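You operate a simulated robot arm through the tools that you are given. There is no shell and no other tool.

Carry out the task below with a simulated two-armed robot. There is one attempt and no reset: what you move stays moved.

## Task
Pack the grey and purple bobbins in the small box and lock it. Set down upright: what you pick out.
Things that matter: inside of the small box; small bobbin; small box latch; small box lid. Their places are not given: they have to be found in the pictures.

The check looks at the end state, three seconds after you hand in, the way a careful person would. Anything else that was tipped, shoved, dropped, spilled or broken makes it a failure.

## Robot
Two 7-joint arms with two-finger parallel grippers on one trunk that stands fixed in place. Base frame: the origin is at the foot of the trunk, x ahead of it, y to its left, z up. Lengths are in cm, angles in rad, forces in N, time in s.
The left shoulder is at [5, 16.5, 120.5], the right one opposite. With the tool pointing down near the work surface each hand reaches from about 10 to 68 cm from the base axis, measured 20 degrees to its own side. Payload 3.91 kg a hand.
The TCP of each hand is the grasp point between the finger pads, 3 cm short of the fingertips. In the tool frame z runs along the fingers and y along their closing line. Largest opening 11 cm; finger width 2, thickness 1; the body of the gripper, 4.8 by 11.2 cm, starts 5.5 cm behind the TCP.
Orientation is that of the tool frame in the base frame, as [roll, pitch, yaw] about the fixed x, y, z axes, in that order (R = Rz(yaw) Ry(pitch) Rx(roll)). With the fingers straight down and closing along the base's y, the tool's x points along the base's -x, its y along +y and its z along -z.

## Interface
- The arms move only by the tool jog_arm. It takes "left_rows", "right_rows" or both (then of equal length, played together; a hand with none holds still); each is a list of rows, each a list of 7 numbers: the shift along the tool's x, y, z in units of 30 mm (1.0 is 30 mm), then the turn, a rotation vector about the tool's x, y, z in units of 5 degrees (1.0 is 5 degrees), then the closure in counts, from 0 (fully open) to 255 (shut). In form: [[tx, ty, tz, rx, ry, rz, claw], ...]. A call has 1 to 20 rows; each row shifts and turns the commanded pose from where the row before left it, along the tool's axes as they then stand. A call with a number of a shift or a turn outside -1 to 1 is refused whole. A row lasts 0.2 s, in which the tool goes at most 5 cm and 0.15 rad; a call with a longer step from one row to the next is refused whole, and so is a gripper value outside its range. Where a pose cannot be reached the arm comes as near as it can. A force on the tool above 50 N (or 10 N above the force at the start of the call, whichever is more), or a blocked arm, ends the call early, and 0.2 s more pass. The fingers move at their own pace (about 4.5 cm/s each) and stop on an object; they squeeze with about 22 N. The grip force told is the motor's: it shows also when the fingers shut on nothing. Time passes only in rows, and 0.2 s behind the last, so rows that do not move let the fingers close. The reply holds the time, the measured pose of the TCP, the force on the tool along the base axes, the opening and the grip force, in the units named above and with some noise, with the torque about the TCP (base axes, N m) and any sound that the robot's microphone picked up, and new pictures: "show" is both (left out), scene, wrist or none (wrist: the cameras of the hands that moved).
- Cameras (640 x 400 px; columns grow to the right, rows downward): "scene" is now at [10.98, 5.48, 139.78]; the picture's right is [0.53, -0.85, 0.00], its down [-0.42, -0.26, -0.87] and it looks along [0.74, 0.46, -0.50] (base axes); focal length 303 px, centre (320, 200). "left" rides on the left gripper at [7.2, -1.7, -10.3] in its tool frame; the picture's right is [0.23, 0.97, 0.00], its down [-0.76, 0.18, -0.62] and it looks along [-0.61, 0.14, 0.78] (tool axes); focal length 222 px, centre (320, 200). "right" rides on the right gripper at [7.2, 1.7, -10.3] in its tool frame; the picture's right is [-0.23, 0.97, 0.00], its down [-0.76, -0.18, -0.62] and it looks along [-0.61, -0.14, 0.78] (tool axes); focal length 222 px, centre (320, 200).
- move_column(by): slides the trunk up (or, below 0, down) by that many cm; the arms and the scene camera ride with it, the base frame stays. It gives what a move gives, with no picture.
- turn_head(pan, tilt): turns the head with the scene camera to pan (to the left, within 1.396 rad either way) and tilt (down, from -0.506 to 1.204), counted from straight ahead of the robot. It gives what a move gives, and a new picture of the scene camera.
- probe_pixels(camera, pixels): there is no depth. For up to 12 entries [column, row, z] of the newest picture of that camera ("zoom" is the newest enlarged one), the place [x, y] in the base frame at which the ray of that pixel passes the height z, good to about 0.3 cm, but the place of the scene camera against the robot may be out by one fixed shift of up to 2.5 cm in any direction. It takes no simulated time.
- close_up(camera, box): a new picture of the part [left, top, right, bottom] of that camera's present view, enlarged. It takes no simulated time.
- hand_in(): hands the job in; it is judged then, once.

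Leave the grippers open and the arms clear of the work at the hand-in unless told otherwise.

The tools are called after "Request:" by a JSON object that holds its "name" and its "arguments". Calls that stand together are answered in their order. jog_arm: Moves the arms, as the interface text tells. Its arguments: {"type":"object","properties":{"left_rows":{"type":"array","items":{"type":"array","items":{"type":"number"}}},"right_rows":{"type":"array","items":{"type":"array","items":{"type":"number"}}},"show":{"type":"string","enum":["both","scene","wrist","none"]}},"required":[]} The other tools are called the same way: move_column (by) slides the trunk up or down; turn_head (pan, tilt) turns the head that bears the scene camera; probe_pixels (camera, pixels) gives the place at which the rays of pixels pass given heights; close_up (camera, box) takes an enlarged picture of a part of a camera's view; hand_in () hands the job in.

At the start:

```text
clock: 0.0
left_position: [23.22, 26.58, 125.49]
left_orientation: [-3.14, -0.001, -3.141]
left_force: [-0.2, -0.2, 0.5]
left_wrist_torque: [0.0, -0.03, 0.0]
left_width: 11.0
left_grasp_force: 0.0
right_position: [41.51, 2.48, 123.28]
right_orientation: [3.142, 0.001, 3.141]
right_force: [-0.5, -0.6, -0.5]
right_wrist_torque: [0.0, -0.03, -0.01]
right_width: 11.0
right_grasp_force: 0.1
trunk travel left (down, up): [-42.5, 7.8]
head pan, tilt: [0.555, 0.522]
```

scene: 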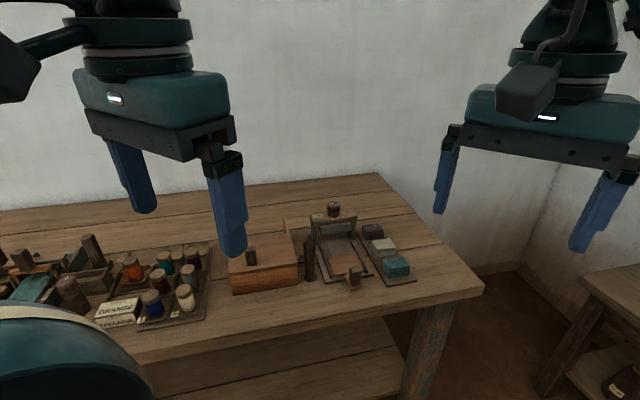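
right: 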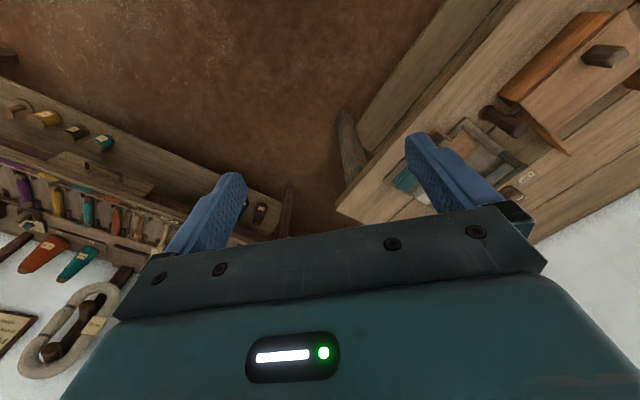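
left: 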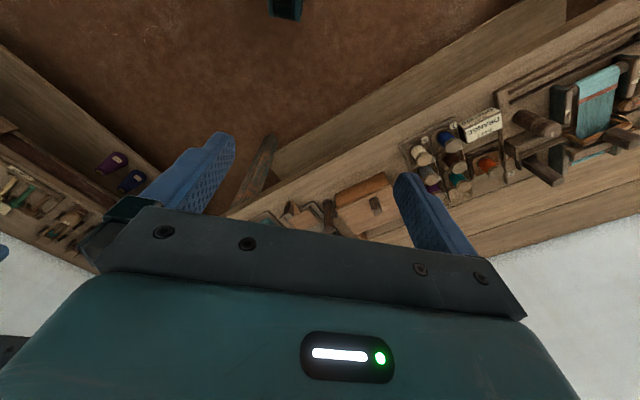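

I see a workbench to the left-front with bobbins on a rack, a wooden box with a knob, and some device. I'll enlarge the scene picture to learn what is there.

Request:
{"name": "close_up", "arguments": {"camera": "scene", "box": [200, 190, 440, 340]}}

Request:
{"name": "close_up", "arguments": {"camera": "scene", "box": [0, 200, 240, 350]}}

Request:
{"name": "close_up", "arguments": {"camera": "left", "box": [220, 60, 640, 250]}}

Request:
{"name": "close_up", "arguments": {"camera": "right", "box": [0, 90, 300, 290]}}

```text
2.67 times, centred on (320, 265) of scene
```

zoom: 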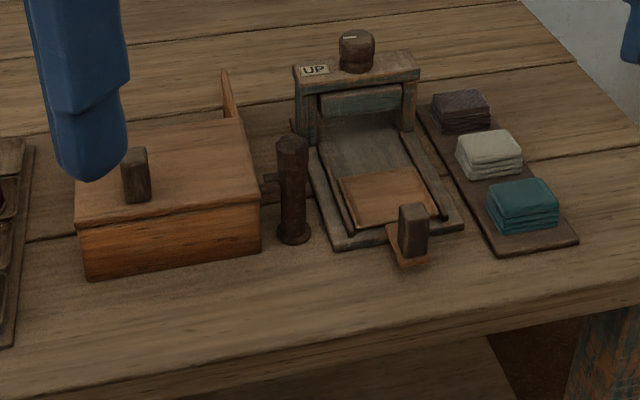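

```text
2.67 times, centred on (120, 275) of scene
```

zoom: 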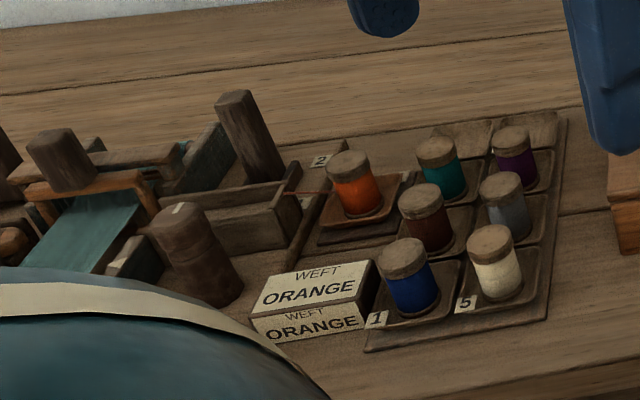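

```text
1.52 times, centred on (430, 155) of left
```

zoom: 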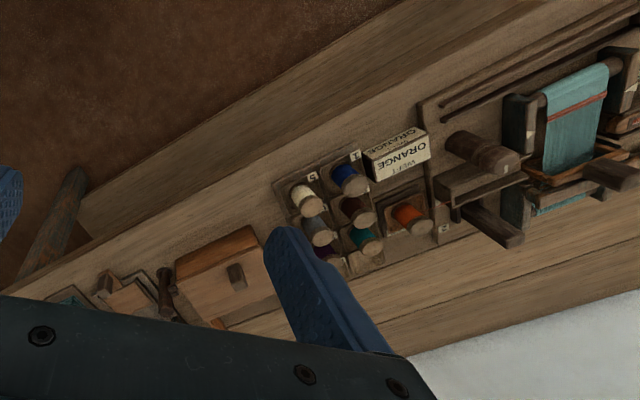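

```text
2.00 times, centred on (150, 190) of right
```

zoom: 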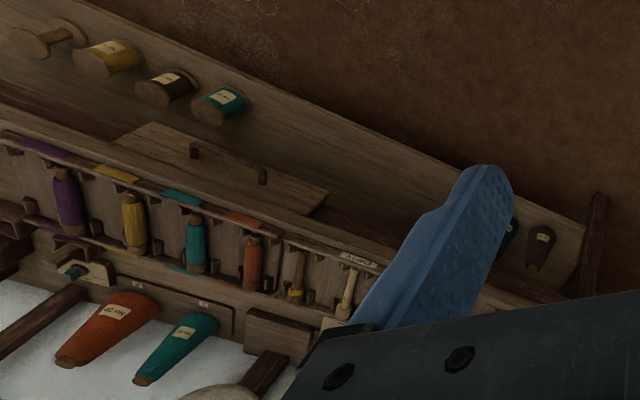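

The bobbin rack holds grey and purple bobbins; a lidded wooden box with a dark knob stands beside it. I'll turn the head to see the whole bench and the other table before deciding.

Request:
{"name": "turn_head", "arguments": {"pan": 0.8, "tilt": 0.75}}

```text
clock: 0.8
left_position: [23.21, 26.49, 125.35]
left_orientation: [-3.141, -0.002, 3.141]
left_force: [0.2, -0.6, -0.4]
left_wrist_torque: [0.02, 0.01, 0.01]
left_width: 11.01
left_grasp_force: 0.1
right_position: [41.63, 2.48, 123.54]
right_orientation: [-3.141, -0.001, -3.141]
right_force: [-1.2, -0.7, -0.7]
right_wrist_torque: [0.02, -0.01, -0.02]
right_width: 10.97
right_grasp_force: 0.0
trunk travel left (down, up): [-42.5, 7.8]
head pan, tilt: [0.799, 0.75]
```

scene: 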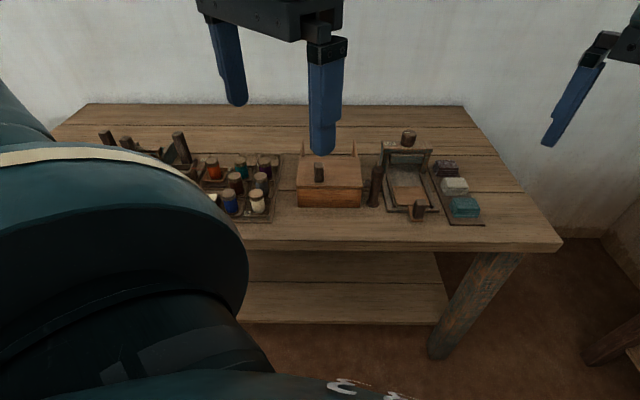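

The bench is now clearer; the left arm's upper link hides the left part. I'll zoom on the box area and also look to the right table.

Request:
{"name": "close_up", "arguments": {"camera": "scene", "box": [270, 130, 420, 224]}}

Request:
{"name": "close_up", "arguments": {"camera": "scene", "box": [90, 120, 300, 250]}}

Request:
{"name": "probe_pixels", "arguments": {"camera": "scene", "pixels": [[298, 205, 75], [363, 205, 75], [560, 245, 75], [85, 105, 75], [465, 107, 75], [298, 205, 80], [363, 205, 80]]}}

```text
4.26 times, centred on (345, 177) of scene
```

zoom: 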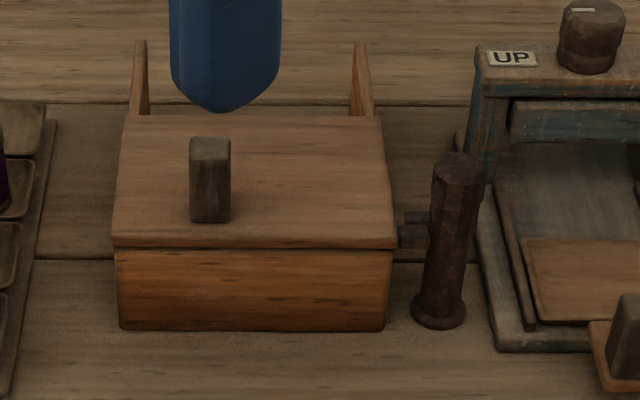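

```text
3.05 times, centred on (195, 185) of scene
```

zoom: 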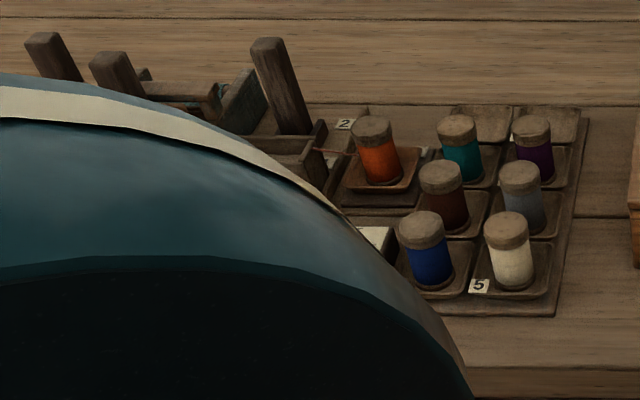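

```text
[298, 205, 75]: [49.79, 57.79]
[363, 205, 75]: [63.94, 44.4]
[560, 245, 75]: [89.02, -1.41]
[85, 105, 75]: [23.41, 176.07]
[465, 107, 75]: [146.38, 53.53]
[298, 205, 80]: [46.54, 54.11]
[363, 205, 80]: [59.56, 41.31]
```

Before settling on this box I'll look at the other table to the right.

Request:
{"name": "turn_head", "arguments": {"pan": -0.7, "tilt": 0.6}}

```text
clock: 2.4
left_position: [23.15, 26.54, 125.33]
left_orientation: [3.14, 0.0, 3.141]
left_force: [-0.8, 0.3, 0.0]
left_wrist_torque: [-0.01, 0.03, 0.01]
left_width: 10.98
left_grasp_force: 0.1
right_position: [41.48, 2.4, 123.51]
right_orientation: [3.141, 0.0, -3.141]
right_force: [-0.3, -0.1, 0.1]
right_wrist_torque: [-0.02, 0.0, 0.01]
right_width: 10.97
right_grasp_force: 0.1
trunk travel left (down, up): [-42.5, 7.8]
head pan, tilt: [-0.7, 0.6]
```

scene: 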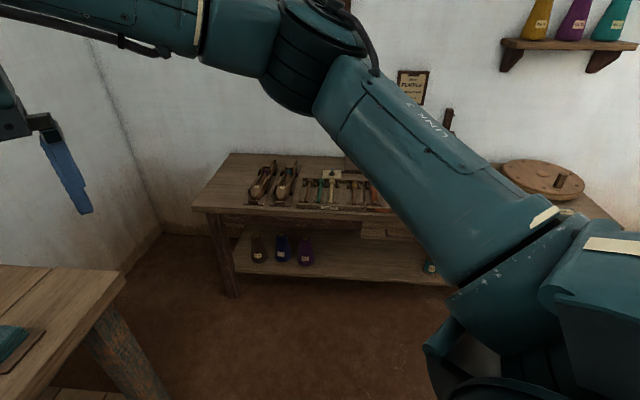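

The far table on the right is out of reach; the work is on the near bench. I turn the head back to the bench to triangulate the bench height.

Request:
{"name": "turn_head", "arguments": {"pan": 0.75, "tilt": 0.65}}

Request:
{"name": "close_up", "arguments": {"camera": "left", "box": [230, 90, 530, 277]}}

```text
clock: 3.9
left_position: [23.2, 26.54, 125.23]
left_orientation: [-3.141, 0.0, -3.14]
left_force: [0.6, -0.3, -0.6]
left_wrist_torque: [-0.04, 0.02, 0.0]
left_width: 11.02
left_grasp_force: 0.0
right_position: [41.64, 2.42, 123.48]
right_orientation: [3.141, 0.0, -3.141]
right_force: [0.6, -0.9, -0.6]
right_wrist_torque: [0.0, 0.04, 0.02]
right_width: 11.0
right_grasp_force: 0.0
trunk travel left (down, up): [-42.5, 7.8]
head pan, tilt: [0.75, 0.649]
```

scene: 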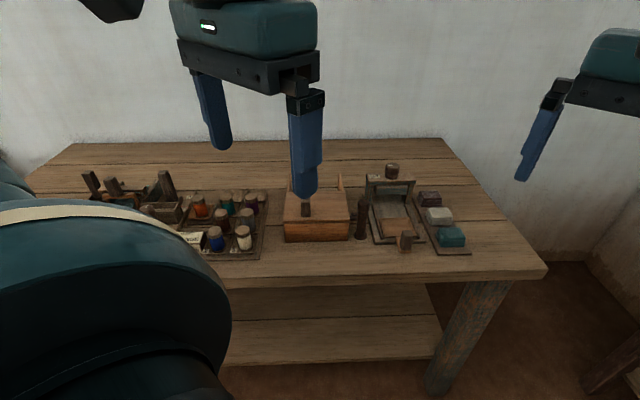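

```text
2.13 times, centred on (380, 184) of left
```

zoom: 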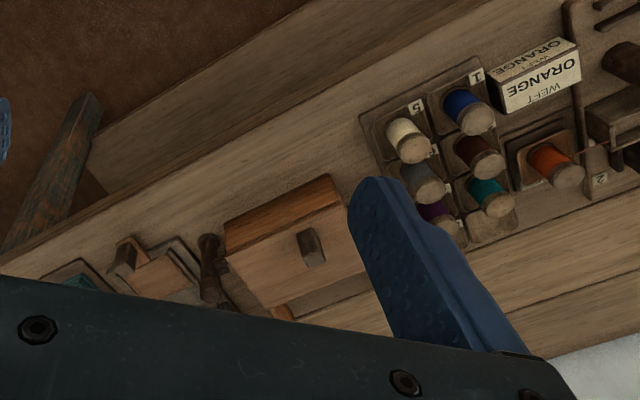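

I probe matching points in both cameras (box front-bottom corners) at several heights to triangulate the bench height.

Request:
{"name": "probe_pixels", "arguments": {"camera": "zoom", "pixels": [[334, 175, 60], [334, 175, 70], [334, 175, 80], [334, 175, 90], [224, 226, 60], [224, 226, 70], [224, 226, 80], [224, 226, 90], [412, 150, 70], [412, 150, 80], [412, 150, 90], [412, 150, 60]]}}

Request:
{"name": "probe_pixels", "arguments": {"camera": "scene", "pixels": [[286, 241, 60], [286, 241, 70], [286, 241, 80], [286, 241, 90], [349, 238, 60], [349, 238, 70], [349, 238, 80], [349, 238, 90], [243, 229, 60], [243, 229, 70], [243, 229, 80], [243, 229, 90]]}}

```text
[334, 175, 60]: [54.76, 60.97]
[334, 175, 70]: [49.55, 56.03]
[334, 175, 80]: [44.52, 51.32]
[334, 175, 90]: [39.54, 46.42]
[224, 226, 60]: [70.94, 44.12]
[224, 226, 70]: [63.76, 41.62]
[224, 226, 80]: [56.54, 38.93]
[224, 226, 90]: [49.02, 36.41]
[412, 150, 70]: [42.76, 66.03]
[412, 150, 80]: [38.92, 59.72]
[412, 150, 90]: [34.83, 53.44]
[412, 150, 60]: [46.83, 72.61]
```

```text
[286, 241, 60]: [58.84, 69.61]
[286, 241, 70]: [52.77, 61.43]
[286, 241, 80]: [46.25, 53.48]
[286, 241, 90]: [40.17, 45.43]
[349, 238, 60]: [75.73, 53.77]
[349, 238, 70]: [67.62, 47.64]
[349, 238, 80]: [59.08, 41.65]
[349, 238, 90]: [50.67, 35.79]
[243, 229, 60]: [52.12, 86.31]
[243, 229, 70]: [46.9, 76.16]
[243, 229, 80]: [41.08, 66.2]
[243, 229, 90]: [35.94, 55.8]
```

Matching gives a bench height of roughly 87–88, with the bench turned about 45° to the base. I'll turn the left hand 45° about the vertical so that its fingers line up with the bench, and look.

Request:
{"name": "jog_arm", "arguments": {"left_rows": [[0, 0, 0, 0, 0, -1, 0], [0, 0, 0, 0, 0, -1, 0], [0, 0, 0, 0, 0, -1, 0], [0, 0, 0, 0, 0, -1, 0], [0, 0, 0, 0, 0, -1, 0], [0, 0, 0, 0, 0, -1, 0], [0, 0, 0, 0, 0, -1, 0], [0, 0, 0, 0, 0, -1, 0], [0, 0, 0, 0, 0, -1, 0]]}}

```text
clock: 5.9
left_position: [23.2, 26.46, 125.46]
left_orientation: [-3.141, 0.0, -2.353]
left_force: [0.7, 0.2, 0.0]
left_wrist_torque: [0.03, 0.0, 0.02]
left_width: 10.99
left_grasp_force: 0.0
right_position: [41.5, 2.53, 123.48]
right_orientation: [3.141, -0.002, 3.141]
right_force: [0.1, 0.0, 0.2]
right_wrist_torque: [0.02, -0.01, -0.02]
right_width: 11.01
right_grasp_force: 0.1
trunk travel left (down, up): [-42.5, 7.8]
head pan, tilt: [0.75, 0.649]
```

scene: 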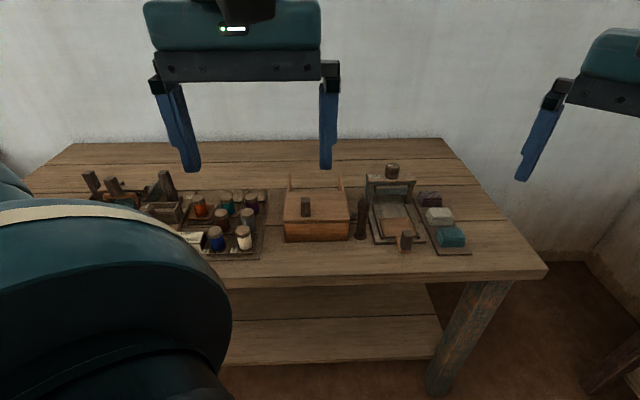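
left: 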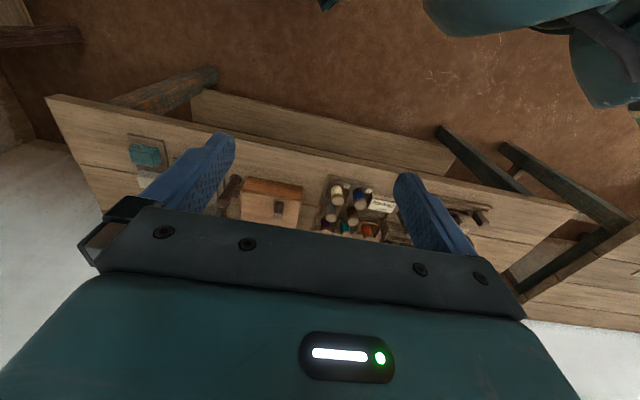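

The hand is now parallel to the bench. I'll enlarge the box area in both pictures.

Request:
{"name": "close_up", "arguments": {"camera": "left", "box": [220, 160, 420, 260]}}

Request:
{"name": "close_up", "arguments": {"camera": "scene", "box": [270, 165, 390, 255]}}

```text
3.20 times, centred on (320, 210) of left
```

zoom: 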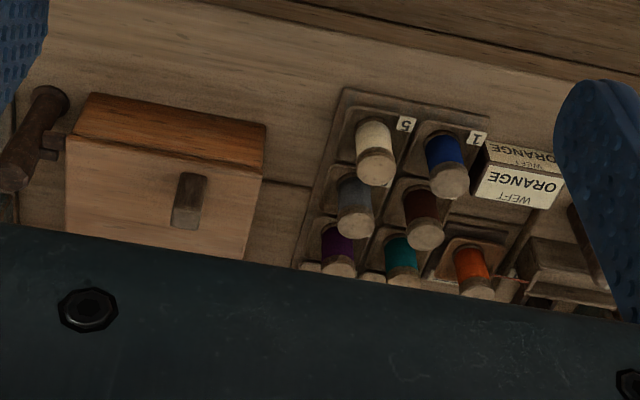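

```text
4.44 times, centred on (330, 210) of scene
```

zoom: 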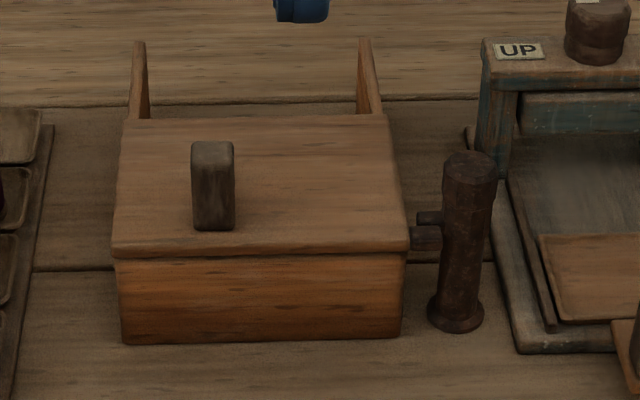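

The dark post on the right of the box with a tongue toward it looks like the latch; the lid has a knob and two stop posts at the back. I move the left hand closer and lower (staying well above everything) for a better view.

Request:
{"name": "jog_arm", "arguments": {"left_rows": [[-0.89, -0.29, 0.97, 0, 0, 0, 0], [-0.89, -0.29, 0.97, 0, 0, 0, 0], [-0.89, -0.29, 0.97, 0, 0, 0, 0], [-0.89, -0.29, 0.97, 0, 0, 0, 0], [-0.89, -0.29, 0.97, 0, 0, 0, 0], [-0.89, -0.29, 0.97, 0, 0, 0, 0], [0, 0, 0, 0, 0, 0, 0]]}}

```text
clock: 7.5
left_position: [38.32, 34.16, 108.03]
left_orientation: [-3.141, -0.001, -2.358]
left_force: [-0.9, -0.2, -0.6]
left_wrist_torque: [0.03, 0.02, -0.03]
left_width: 10.98
left_grasp_force: 0.1
right_position: [41.38, 2.53, 123.48]
right_orientation: [-3.142, -0.001, -3.141]
right_force: [0.1, 0.9, -0.2]
right_wrist_torque: [0.0, 0.02, 0.0]
right_width: 11.0
right_grasp_force: 0.0
trunk travel left (down, up): [-42.5, 7.8]
head pan, tilt: [0.75, 0.649]
```

scene: 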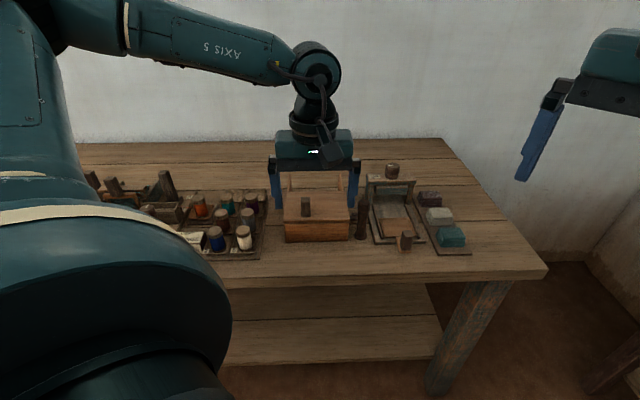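
left: 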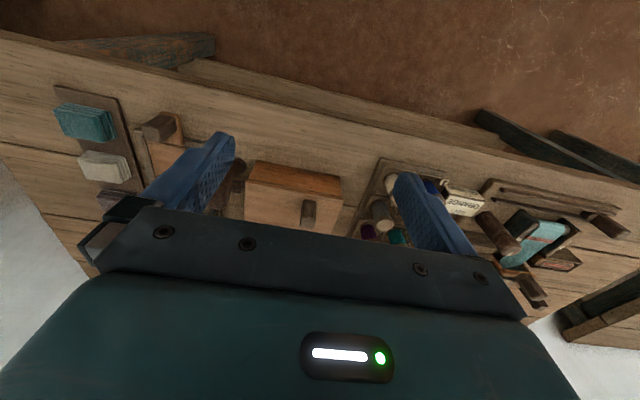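

The box is at (245–340, 160–230) in the left picture. I enlarge it.

Request:
{"name": "close_up", "arguments": {"camera": "left", "box": [200, 130, 360, 240]}}

Request:
{"name": "probe_pixels", "arguments": {"camera": "left", "pixels": [[252, 161, 87], [341, 176, 87], [252, 161, 85], [341, 176, 85], [391, 182, 87], [391, 182, 92]]}}

Request:
{"name": "close_up", "arguments": {"camera": "left", "box": [340, 140, 560, 290]}}

```text
3.64 times, centred on (280, 185) of left
```

zoom: 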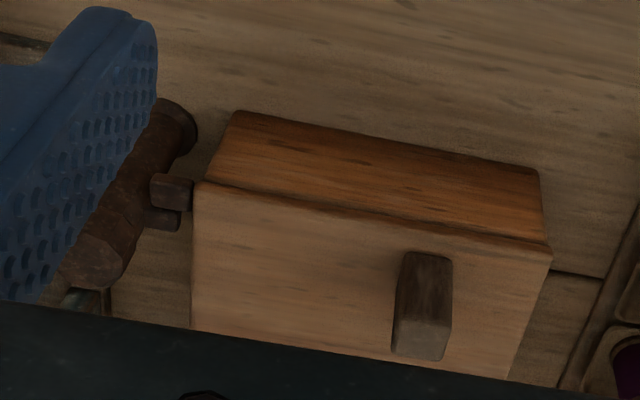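

```text
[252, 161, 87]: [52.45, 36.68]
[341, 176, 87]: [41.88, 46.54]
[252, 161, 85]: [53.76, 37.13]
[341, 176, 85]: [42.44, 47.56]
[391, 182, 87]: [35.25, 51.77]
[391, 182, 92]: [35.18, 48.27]
```

```text
2.67 times, centred on (450, 215) of left
```

zoom: 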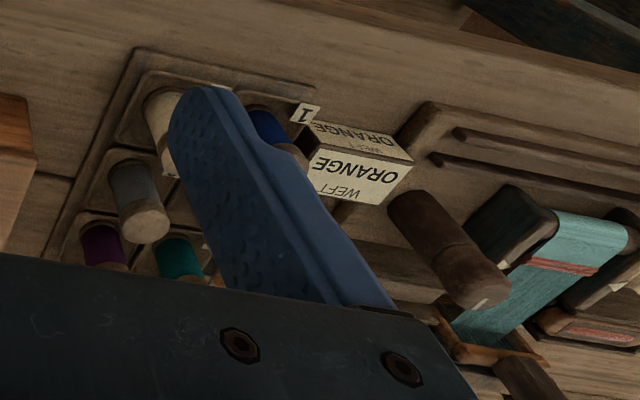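

I'll calibrate the scene camera's offset using the fingertips of the left hand (known pose). Zooming there.

Request:
{"name": "close_up", "arguments": {"camera": "scene", "box": [250, 120, 390, 260]}}

```text
2.86 times, centred on (320, 190) of scene
```

zoom: 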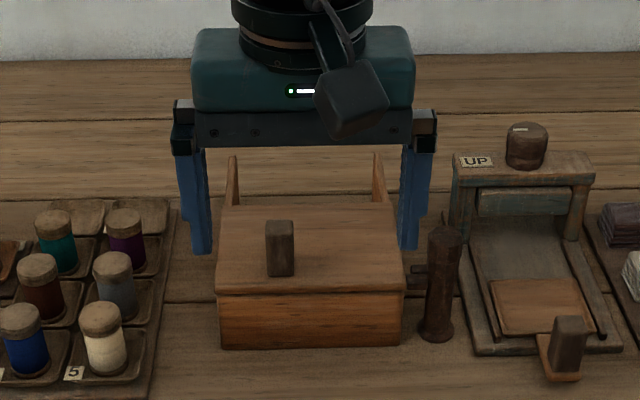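

The fingertip bottoms are at zoom (201,253) and (409,249); probing at z=105.

Request:
{"name": "probe_pixels", "arguments": {"camera": "zoom", "pixels": [[201, 253, 105], [409, 249, 105], [305, 251, 105], [219, 346, 87], [401, 345, 87], [219, 346, 90], [401, 345, 90], [219, 346, 84], [401, 345, 84]]}}

```text
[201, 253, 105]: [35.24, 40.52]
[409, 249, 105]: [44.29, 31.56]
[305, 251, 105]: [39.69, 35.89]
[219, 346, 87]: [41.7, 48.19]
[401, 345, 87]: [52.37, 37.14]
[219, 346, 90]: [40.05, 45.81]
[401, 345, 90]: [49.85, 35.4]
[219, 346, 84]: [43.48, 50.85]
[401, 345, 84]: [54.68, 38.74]
```

The scene camera reads about 2–3 cm too far along the bench depth. For detail I'll move the left hand over toward the bobbins, and turn the right hand so its camera looks toward the latch from the right.

Request:
{"name": "jog_arm", "arguments": {"left_rows": [[0, 0.83, 0.15, 0, 0, 0, 0], [0, 0.83, 0.15, 0, 0, 0, 0], [0, 0.83, 0.15, 0, 0, 0, 0], [0, 0.83, 0.15, 0, 0, 0, 0], [0, 0.83, 0.15, 0, 0, 0, 0], [0, 0.83, 0.15, 0, 0, 0, 0], [0, 0, 0, 0, 0, 0, 0], [0, 0, 0, 0, 0, 0, 0], [0, 0, 0, 0, 0, 0, 0], [0, 0, 0, 0, 0, 0, 0], [0, 0, 0, 0, 0, 0, 0], [0, 0, 0, 0, 0, 0, 0], [0, 0, 0, 0, 0, 0, 0], [0, 0, 0, 0, 0, 0, 0], [0, 0, 0, 0, 0, 0, 0], [0, 0, 0, 0, 0, 0, 0], [0, 0, 0, 0, 0, 0, 0], [0, 0, 0, 0, 0, 0, 0]], "right_rows": [[0, 0, 0, 0, 0, -1, 0], [0, 0, 0, 0, 0, -1, 0], [0, 0, 0, 0, 0, -1, 0], [0, 0, 0, 0, 0, -1, 0], [0, 0, 0, 0, 0, -1, 0], [0, 0, 0, 0, 0, -1, 0], [0, 0, 0, 0, 0, -1, 0], [0, 0, 0, 0, 0, -1, 0], [0, 0, 0, 0, 0, -1, 0], [0, 0, 0, 0, 0, -1, 0], [0, 0, 0, 0, 0, -1, 0], [0, 0, 0, 0, 0, -1, 0], [0, 0, 0, 0, 0, -1, 0], [0, 0, 0, 0, 0, -1, 0], [0, 0, 0, 0, 0, -1, 0], [0, 0, 0, 0, 0, -1, 0], [0, 0, 0, 0, 0, -1, 0], [0, 0, 0, 0, 0, -1, 0]]}}

```text
clock: 11.3
left_position: [27.54, 44.61, 105.31]
left_orientation: [3.141, 0.002, -2.357]
left_force: [0.2, -0.4, -0.2]
left_wrist_torque: [-0.01, 0.01, -0.03]
left_width: 11.0
left_grasp_force: 0.1
right_position: [33.68, 2.8, 121.57]
right_orientation: [-3.139, 0.003, -1.574]
right_force: [0.5, -0.9, 1.0]
right_wrist_torque: [0.0, 0.02, -0.01]
right_width: 11.0
right_grasp_force: 0.2
right hand out of reach, approached as far as the arm can: row 15, 16, 17, 18
trunk travel left (down, up): [-42.5, 7.8]
head pan, tilt: [0.75, 0.649]
```

scene: 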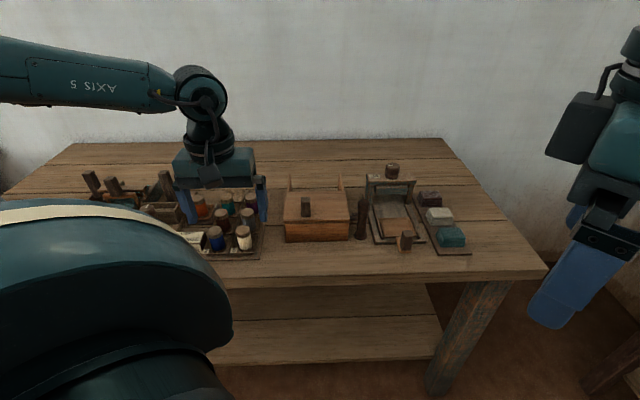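
right: 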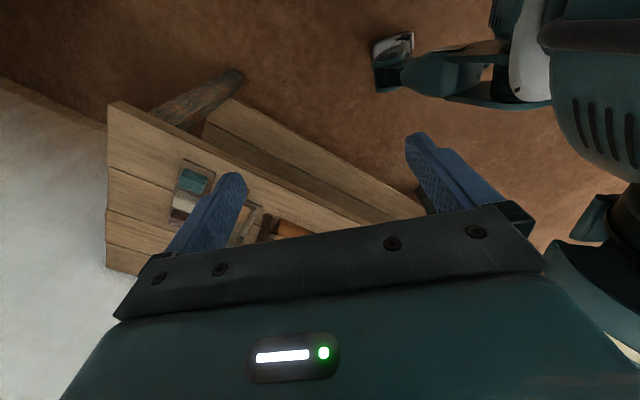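
left: 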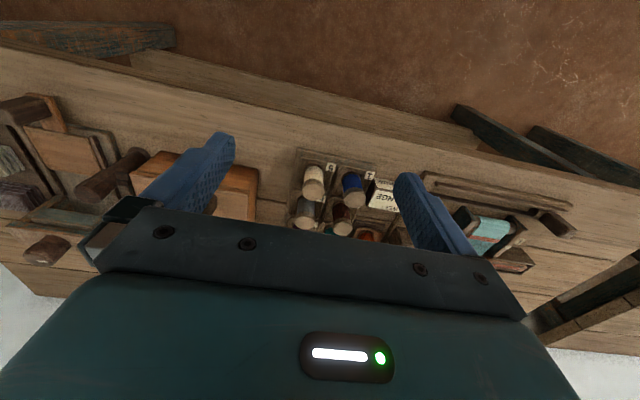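

Left camera now shows bobbins and the latch post at about (110,175). Enlarging both.

Request:
{"name": "close_up", "arguments": {"camera": "left", "box": [270, 135, 430, 245]}}

Request:
{"name": "close_up", "arguments": {"camera": "left", "box": [0, 80, 280, 260]}}

Request:
{"name": "close_up", "arguments": {"camera": "right", "box": [160, 140, 330, 260]}}

```text
3.64 times, centred on (350, 190) of left
```

zoom: 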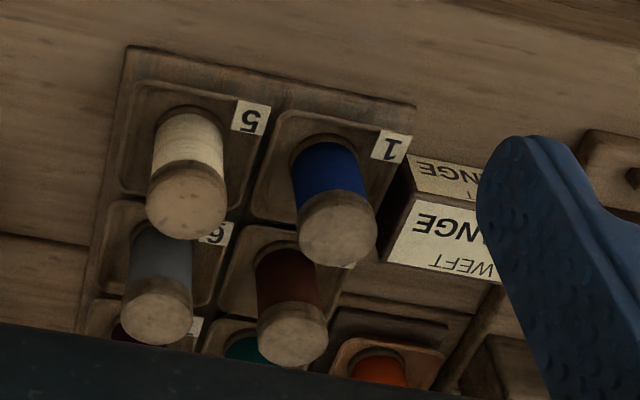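

```text
2.22 times, centred on (140, 170) of left
```

zoom: 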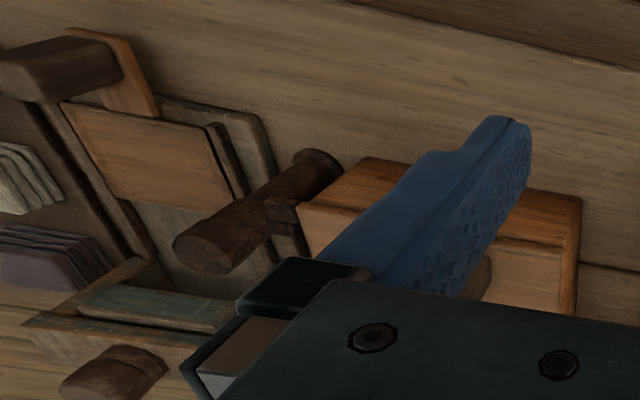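

```text
3.33 times, centred on (245, 200) of right
```

zoom: 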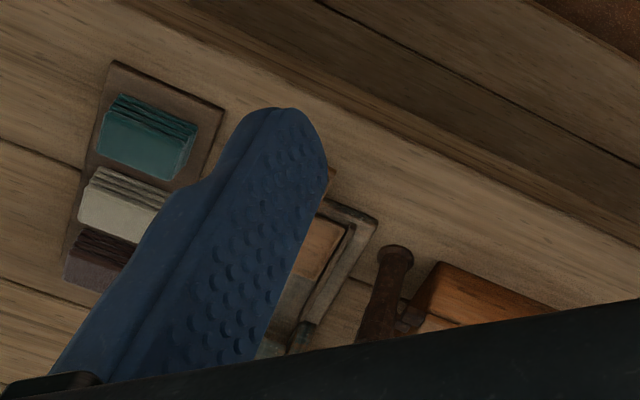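

I'll bring the right hand forward and lower by about 10 cm to see the latch and the box from the right.

Request:
{"name": "jog_arm", "arguments": {"right_rows": [[-0.67, 0, 0.8, 0, 0, 0, 0], [-0.67, 0, 0.8, 0, 0, 0, 0], [-0.67, 0, 0.8, 0, 0, 0, 0], [-0.67, 0, 0.8, 0, 0, 0, 0], [-0.67, 0, 0.8, 0, 0, 0, 0]]}}

```text
clock: 12.5
left_position: [27.6, 44.65, 105.29]
left_orientation: [3.14, -0.001, -2.355]
left_force: [-0.2, -0.4, 0.1]
left_wrist_torque: [-0.01, -0.04, 0.0]
left_width: 11.0
left_grasp_force: 0.1
right_position: [33.45, 12.42, 109.61]
right_orientation: [-3.14, 0.002, -1.57]
right_force: [0.4, 0.2, 0.0]
right_wrist_torque: [0.01, -0.01, 0.03]
right_width: 11.01
right_grasp_force: 0.1
right hand out of reach, approached as far as the arm can: row 5
trunk travel left (down, up): [-42.5, 7.8]
head pan, tilt: [0.75, 0.649]
```

scene: 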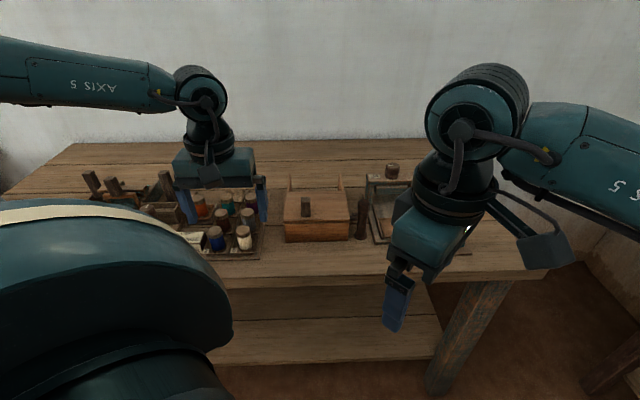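
right: 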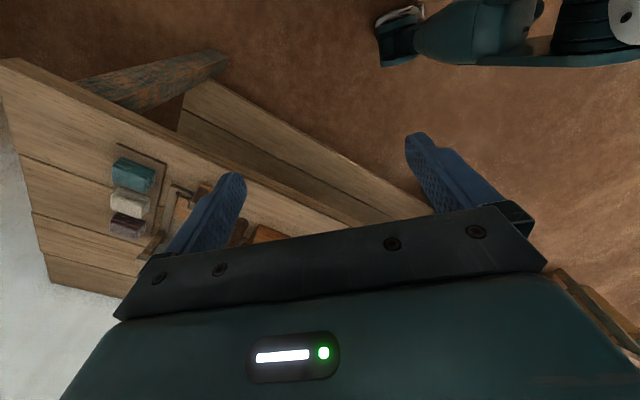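

The right arm is awkward for this view, so I withdraw it and bring the left hand around above the front of the latch post instead (fingertips stay at ~z 101, above everything).

Request:
{"name": "jog_arm", "arguments": {"left_rows": [[0, 0, 0, 0, 0, 0, 0], [0, 0, 0, 0, 0, 0, 0], [-0.2, -0.93, 0.0, 0, 0, 0, 0], [-0.2, -0.93, 0.0, 0, 0, 0, 0], [-0.2, -0.93, 0.0, 0, 0, 0, 0], [-0.2, -0.93, 0.0, 0, 0, 0, 0], [-0.2, -0.93, 0.0, 0, 0, 0, 0], [-0.2, -0.93, 0.0, 0, 0, 0, 0], [-0.2, -0.93, 0.0, 0, 0, 0, 0], [-0.2, -0.93, 0.0, 0, 0, 0, 0], [-0.2, -0.93, 0.0, 0, 0, 0, 0]], "right_rows": [[0.7, 0, -0.8, 0, 0, 0, 0], [0.7, 0, -0.8, 0, 0, 0, 0], [0.7, 0, -0.8, 0, 0, 0, 0], [0.7, 0, -0.8, 0, 0, 0, 0], [0.7, 0, -0.8, 0, 0, 0, 0], [0.7, 0, 0, 0, 0, 0, 0], [0.7, 0, 0, 0, 0, 0, 0], [0.7, 0, 0, 0, 0, 0, 0], [0.7, 0, 0, 0, 0, 0, 0], [0.7, 0, 0, 0, 0, 0, 0], [0, 0, 0, 0, 0, 0, 0]]}}

```text
clock: 14.9
left_position: [49.27, 30.83, 105.25]
left_orientation: [3.141, 0.001, -2.354]
left_force: [-0.1, -0.4, 0.8]
left_wrist_torque: [0.02, 0.01, -0.01]
left_width: 10.98
left_grasp_force: 0.1
right_position: [31.42, -7.97, 121.06]
right_orientation: [3.14, 0.001, -1.572]
right_force: [0.0, -0.5, 0.3]
right_wrist_torque: [-0.02, -0.05, 0.0]
right_width: 11.02
right_grasp_force: 0.1
right hand out of reach, approached as far as the arm can: row 7, 8, 9, 10
trunk travel left (down, up): [-42.5, 7.8]
head pan, tilt: [0.75, 0.649]
```

scene: 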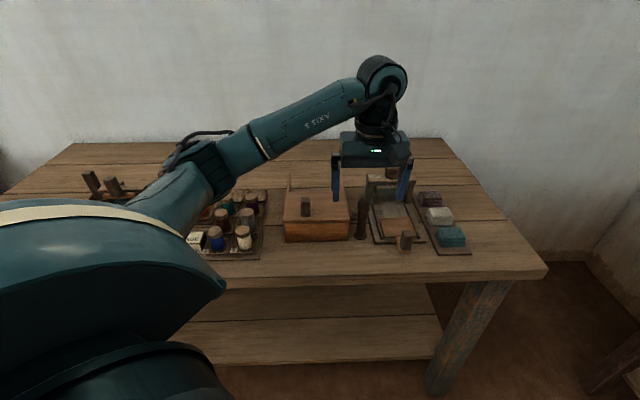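
right: 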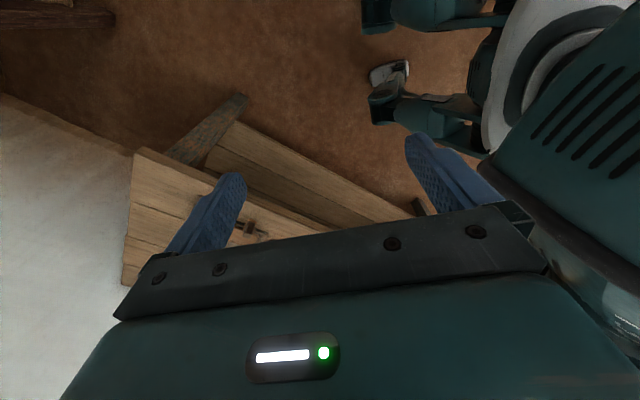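
left: 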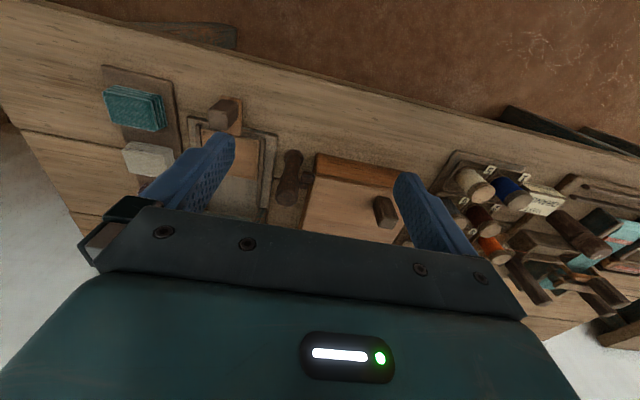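

The latch post is now between the fingers at (290,178). Enlarging.

Request:
{"name": "close_up", "arguments": {"camera": "left", "box": [250, 140, 420, 246]}}

Request:
{"name": "close_up", "arguments": {"camera": "left", "box": [265, 140, 335, 214]}}

Request:
{"name": "close_up", "arguments": {"camera": "scene", "box": [335, 180, 385, 250]}}

```text
3.76 times, centred on (335, 193) of left
```

zoom: 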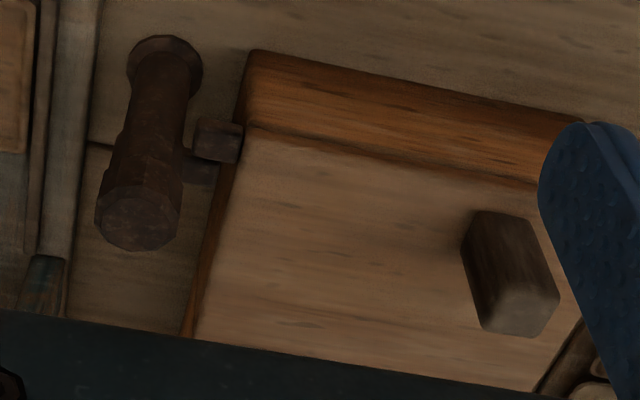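

```text
5.41 times, centred on (300, 177) of left
```

zoom: 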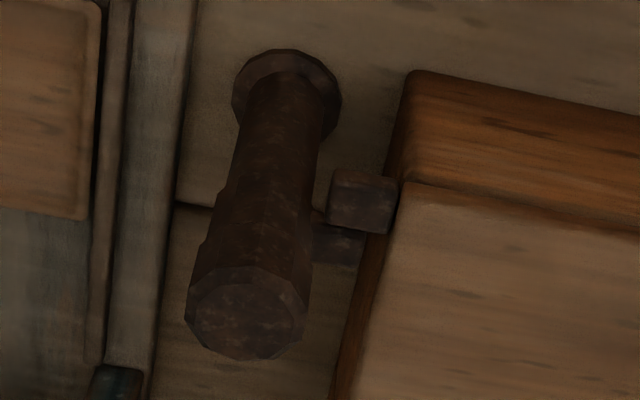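

```text
5.71 times, centred on (360, 215) of scene
```

zoom: 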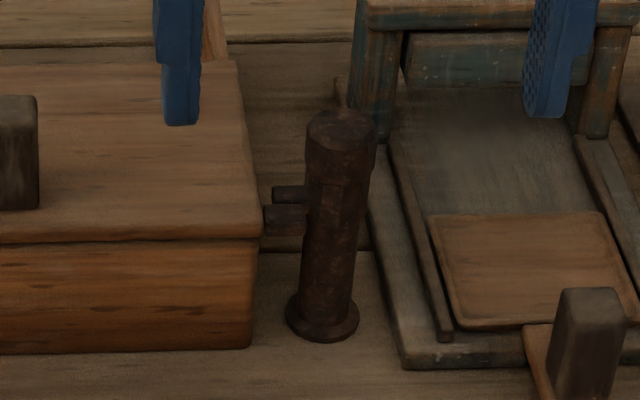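

I'll probe several crisp features in this view at candidate heights: the box's right-front bottom corner, post base and post top.

Request:
{"name": "close_up", "arguments": {"camera": "left", "box": [250, 140, 420, 246]}}

Request:
{"name": "probe_pixels", "arguments": {"camera": "zoom", "pixels": [[252, 50, 82], [252, 50, 84], [252, 50, 86], [252, 50, 88], [165, 68, 84], [165, 68, 88], [140, 222, 92], [140, 222, 96], [247, 124, 88], [247, 124, 92], [515, 310, 92], [515, 310, 98]]}}

```text
3.76 times, centred on (335, 193) of left
```

zoom: 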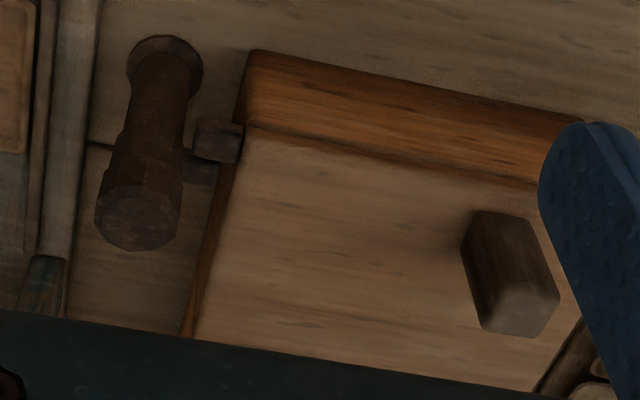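

```text
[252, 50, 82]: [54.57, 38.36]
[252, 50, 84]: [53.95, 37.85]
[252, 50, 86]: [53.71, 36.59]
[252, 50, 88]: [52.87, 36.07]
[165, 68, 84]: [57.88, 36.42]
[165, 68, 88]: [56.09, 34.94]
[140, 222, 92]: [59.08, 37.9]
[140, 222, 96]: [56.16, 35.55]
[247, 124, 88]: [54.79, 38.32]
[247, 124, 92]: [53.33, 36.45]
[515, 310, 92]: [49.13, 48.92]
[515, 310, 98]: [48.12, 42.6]
```

I compute: bench top z≈82, box front face v≈66 (bench-depth coordinate), lid top z≈89, knob top ≈(u 1, v 68.4, z 93.5), post axis ≈(u 15, v 67.6), top z≈93. To understand the latch I want a flatter view, so I tilt the left hand 45° (fingers forward) in place.

Request:
{"name": "jog_arm", "arguments": {"left_rows": [[0, 0, 0, 0, -1, 0, 0], [0, 0, 0, 0, -1, 0, 0], [0, 0, 0, 0, -1, 0, 0], [0, 0, 0, 0, -1, 0, 0], [0, 0, 0, 0, -1, 0, 0], [0, 0, 0, 0, -1, 0, 0], [0, 0, 0, 0, -1, 0, 0], [0, 0, 0, 0, -1, 0, 0], [0, 0, 0, 0, -1, 0, 0]]}}

```text
clock: 16.9
left_position: [49.22, 30.87, 105.31]
left_orientation: [-3.139, 0.788, -2.354]
left_force: [-0.4, 0.1, 0.4]
left_wrist_torque: [0.0, 0.01, 0.0]
left_width: 11.02
left_grasp_force: 0.0
right_position: [31.41, -8.03, 121.02]
right_orientation: [3.141, 0.002, -1.571]
right_force: [0.3, 0.7, 0.4]
right_wrist_torque: [-0.02, 0.01, -0.02]
right_width: 11.01
right_grasp_force: 0.0
trunk travel left (down, up): [-42.5, 7.8]
head pan, tilt: [0.75, 0.649]
```

scene: 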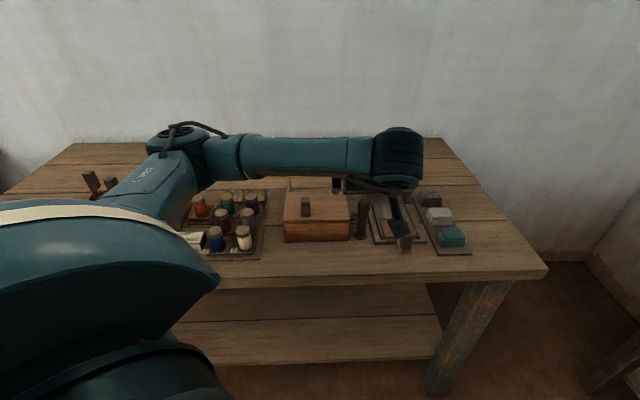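
left: 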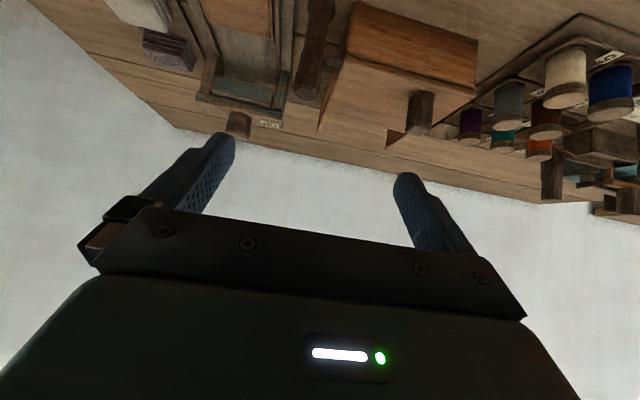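

Good flat view. Enlarging the latch/box and the bobbins.

Request:
{"name": "close_up", "arguments": {"camera": "left", "box": [270, 0, 400, 100]}}

Request:
{"name": "close_up", "arguments": {"camera": "left", "box": [300, 0, 500, 160]}}

Request:
{"name": "close_up", "arguments": {"camera": "left", "box": [440, 0, 640, 210]}}

```text
4.00 times, centred on (335, 50) of left
```

zoom: 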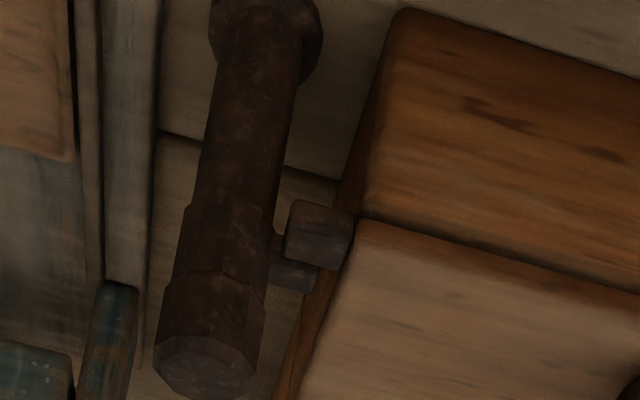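

```text
2.50 times, centred on (400, 80) of left
```

zoom: 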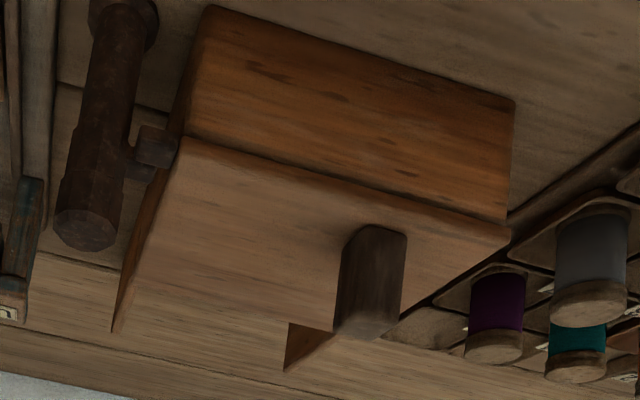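

```text
1.90 times, centred on (540, 105) of left
```

zoom: 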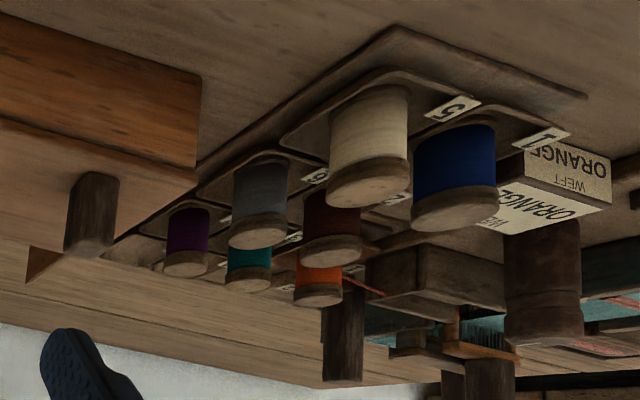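

I zoom much further on the two small blocks between post and box.

Request:
{"name": "close_up", "arguments": {"camera": "left", "box": [305, 40, 361, 75]}}

Request:
{"name": "close_up", "arguments": {"camera": "scene", "box": [340, 190, 380, 215]}}

```text
11.43 times, centred on (333, 58) of left
```

zoom: 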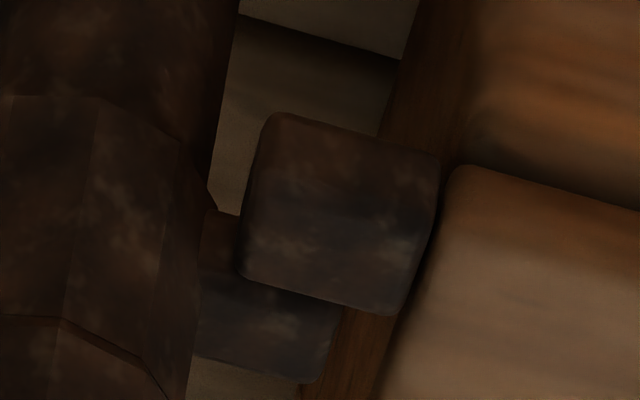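

```text
16.00 times, centred on (360, 202) of scene
```

zoom: 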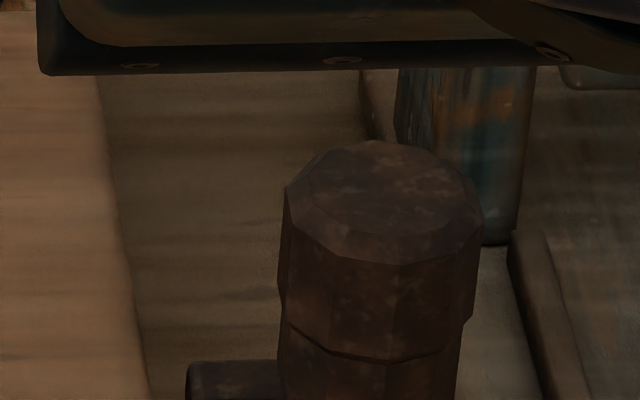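

The small blocks are one on the post side and one near the box; I need a view from above/left. I un-tilt the hand and turn it −90° so the camera looks along the bench to the right, over the lid.

Request:
{"name": "jog_arm", "arguments": {"left_rows": [[0, 0, 0, 0, 1, 0, 0], [0, 0, 0, 0, 1, 0, 0], [0, 0, 0, 0, 1, 0, 0], [0, 0, 0, 0, 1, 0, 0], [0, 0, 0, 0, 1, 0, 0], [0, 0, 0, 0, 1, 0, 0], [0, 0, 0, 0, 1, 0, 0], [0, 0, 0, 0, 1, 0, 0], [0, 0, 0, 0, 1, 0, 0], [0, 0, 0, 0, 0, 1, 0], [0, 0, 0, 0, 0, 1, 0], [0, 0, 0, 0, 0, 1, 0], [0, 0, 0, 0, 0, 1, 0], [0, 0, 0, 0, 0, 1, 0], [0, 0, 0, 0, 0, 1, 0], [0, 0, 0, 0, 0, 1, 0], [0, 0, 0, 0, 0, 1, 0], [0, 0, 0, 0, 0, 1, 0]], "show": "none"}}

Request:
{"name": "jog_arm", "arguments": {"left_rows": [[0, 0, 0, 0, 0, 1, 0], [0, 0, 0, 0, 0, 1, 0], [0, 0, 0, 0, 0, 1, 0], [0, 0, 0, 0, 0, 1, 0], [0, 0, 0, 0, 0, 1, 0], [0, 0, 0, 0, 0, 1, 0], [0, 0, 0, 0, 0, 1, 0], [0, 0, 0, 0, 0, 1, 0], [0, 0, 0, 0, 0, 1, 0], [0.4, 0.8, 0, 0, 0, 0, 0], [0.4, 0.8, 0, 0, 0, 0, 0], [0.4, 0.8, 0, 0, 0, 0, 0], [0.4, 0.8, 0, 0, 0, 0, 0], [0.4, 0.8, 0, 0, 0, 0, 0], [0, 0, 0, 0, 0, 0, 0]]}}

```text
clock: 20.7
left_position: [49.23, 30.85, 105.19]
left_orientation: [-3.141, -0.001, 3.139]
left_force: [0.0, 0.0, 0.1]
left_wrist_torque: [0.02, 0.03, -0.01]
left_width: 10.98
left_grasp_force: 0.0
right_position: [31.38, -7.86, 121.13]
right_orientation: [-3.141, 0.003, -1.573]
right_force: [0.7, 0.5, 0.6]
right_wrist_torque: [0.02, 0.0, 0.02]
right_width: 11.01
right_grasp_force: 0.0
trunk travel left (down, up): [-42.5, 7.8]
head pan, tilt: [0.75, 0.649]
```

```text
clock: 23.9
left_position: [47.41, 28.59, 104.02]
left_orientation: [-3.14, -0.002, 2.533]
left_force: [-0.3, 0.0, 0.2]
left_wrist_torque: [0.0, 0.0, 0.01]
left_width: 11.0
left_grasp_force: 0.2
left hand out of reach, approached as far as the arm can: row 7, 8, 9, 10, 11, 12, 13, 14
right_position: [31.42, -7.97, 121.14]
right_orientation: [-3.141, 0.002, -1.574]
right_force: [0.0, -0.3, 0.6]
right_wrist_torque: [0.02, -0.02, 0.01]
right_width: 10.99
right_grasp_force: 0.0
trunk travel left (down, up): [-42.5, 7.8]
head pan, tilt: [0.75, 0.649]
```

scene: 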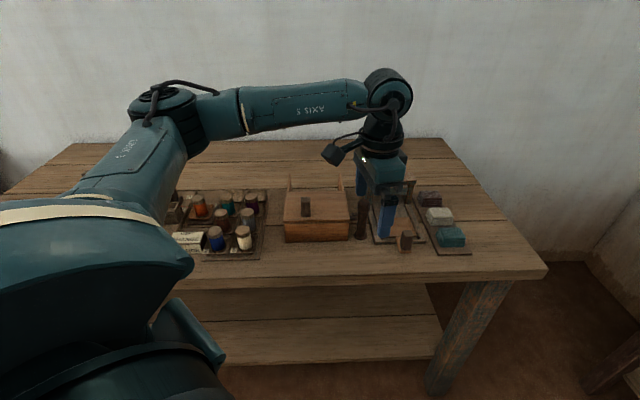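
left: 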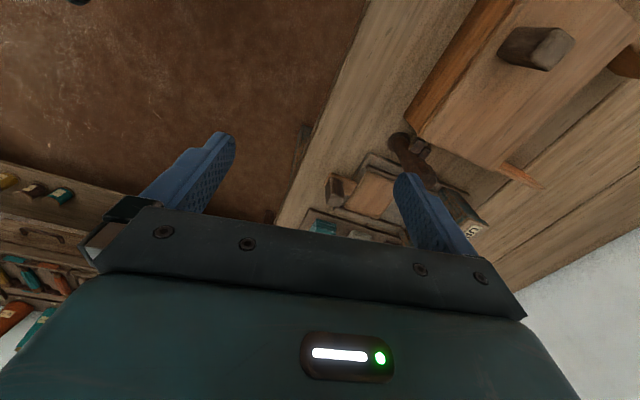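

Wrist joint limit stops it near yaw −35°, but the latch is visible at (410,150). Zooming.

Request:
{"name": "close_up", "arguments": {"camera": "left", "box": [380, 110, 460, 180]}}

Request:
{"name": "close_up", "arguments": {"camera": "left", "box": [370, 0, 640, 240]}}

```text
5.71 times, centred on (420, 145) of left
```

zoom: 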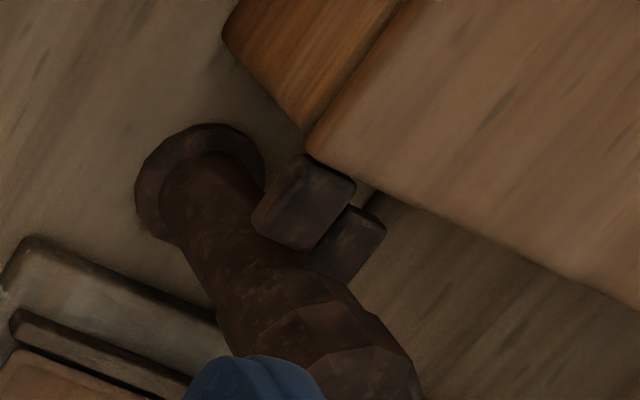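

```text
1.67 times, centred on (505, 120) of left
```

zoom: 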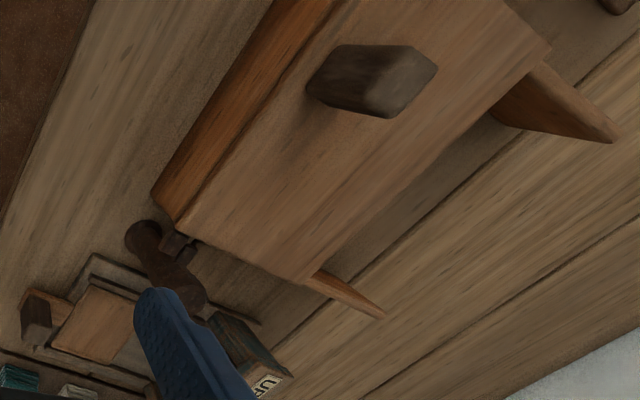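

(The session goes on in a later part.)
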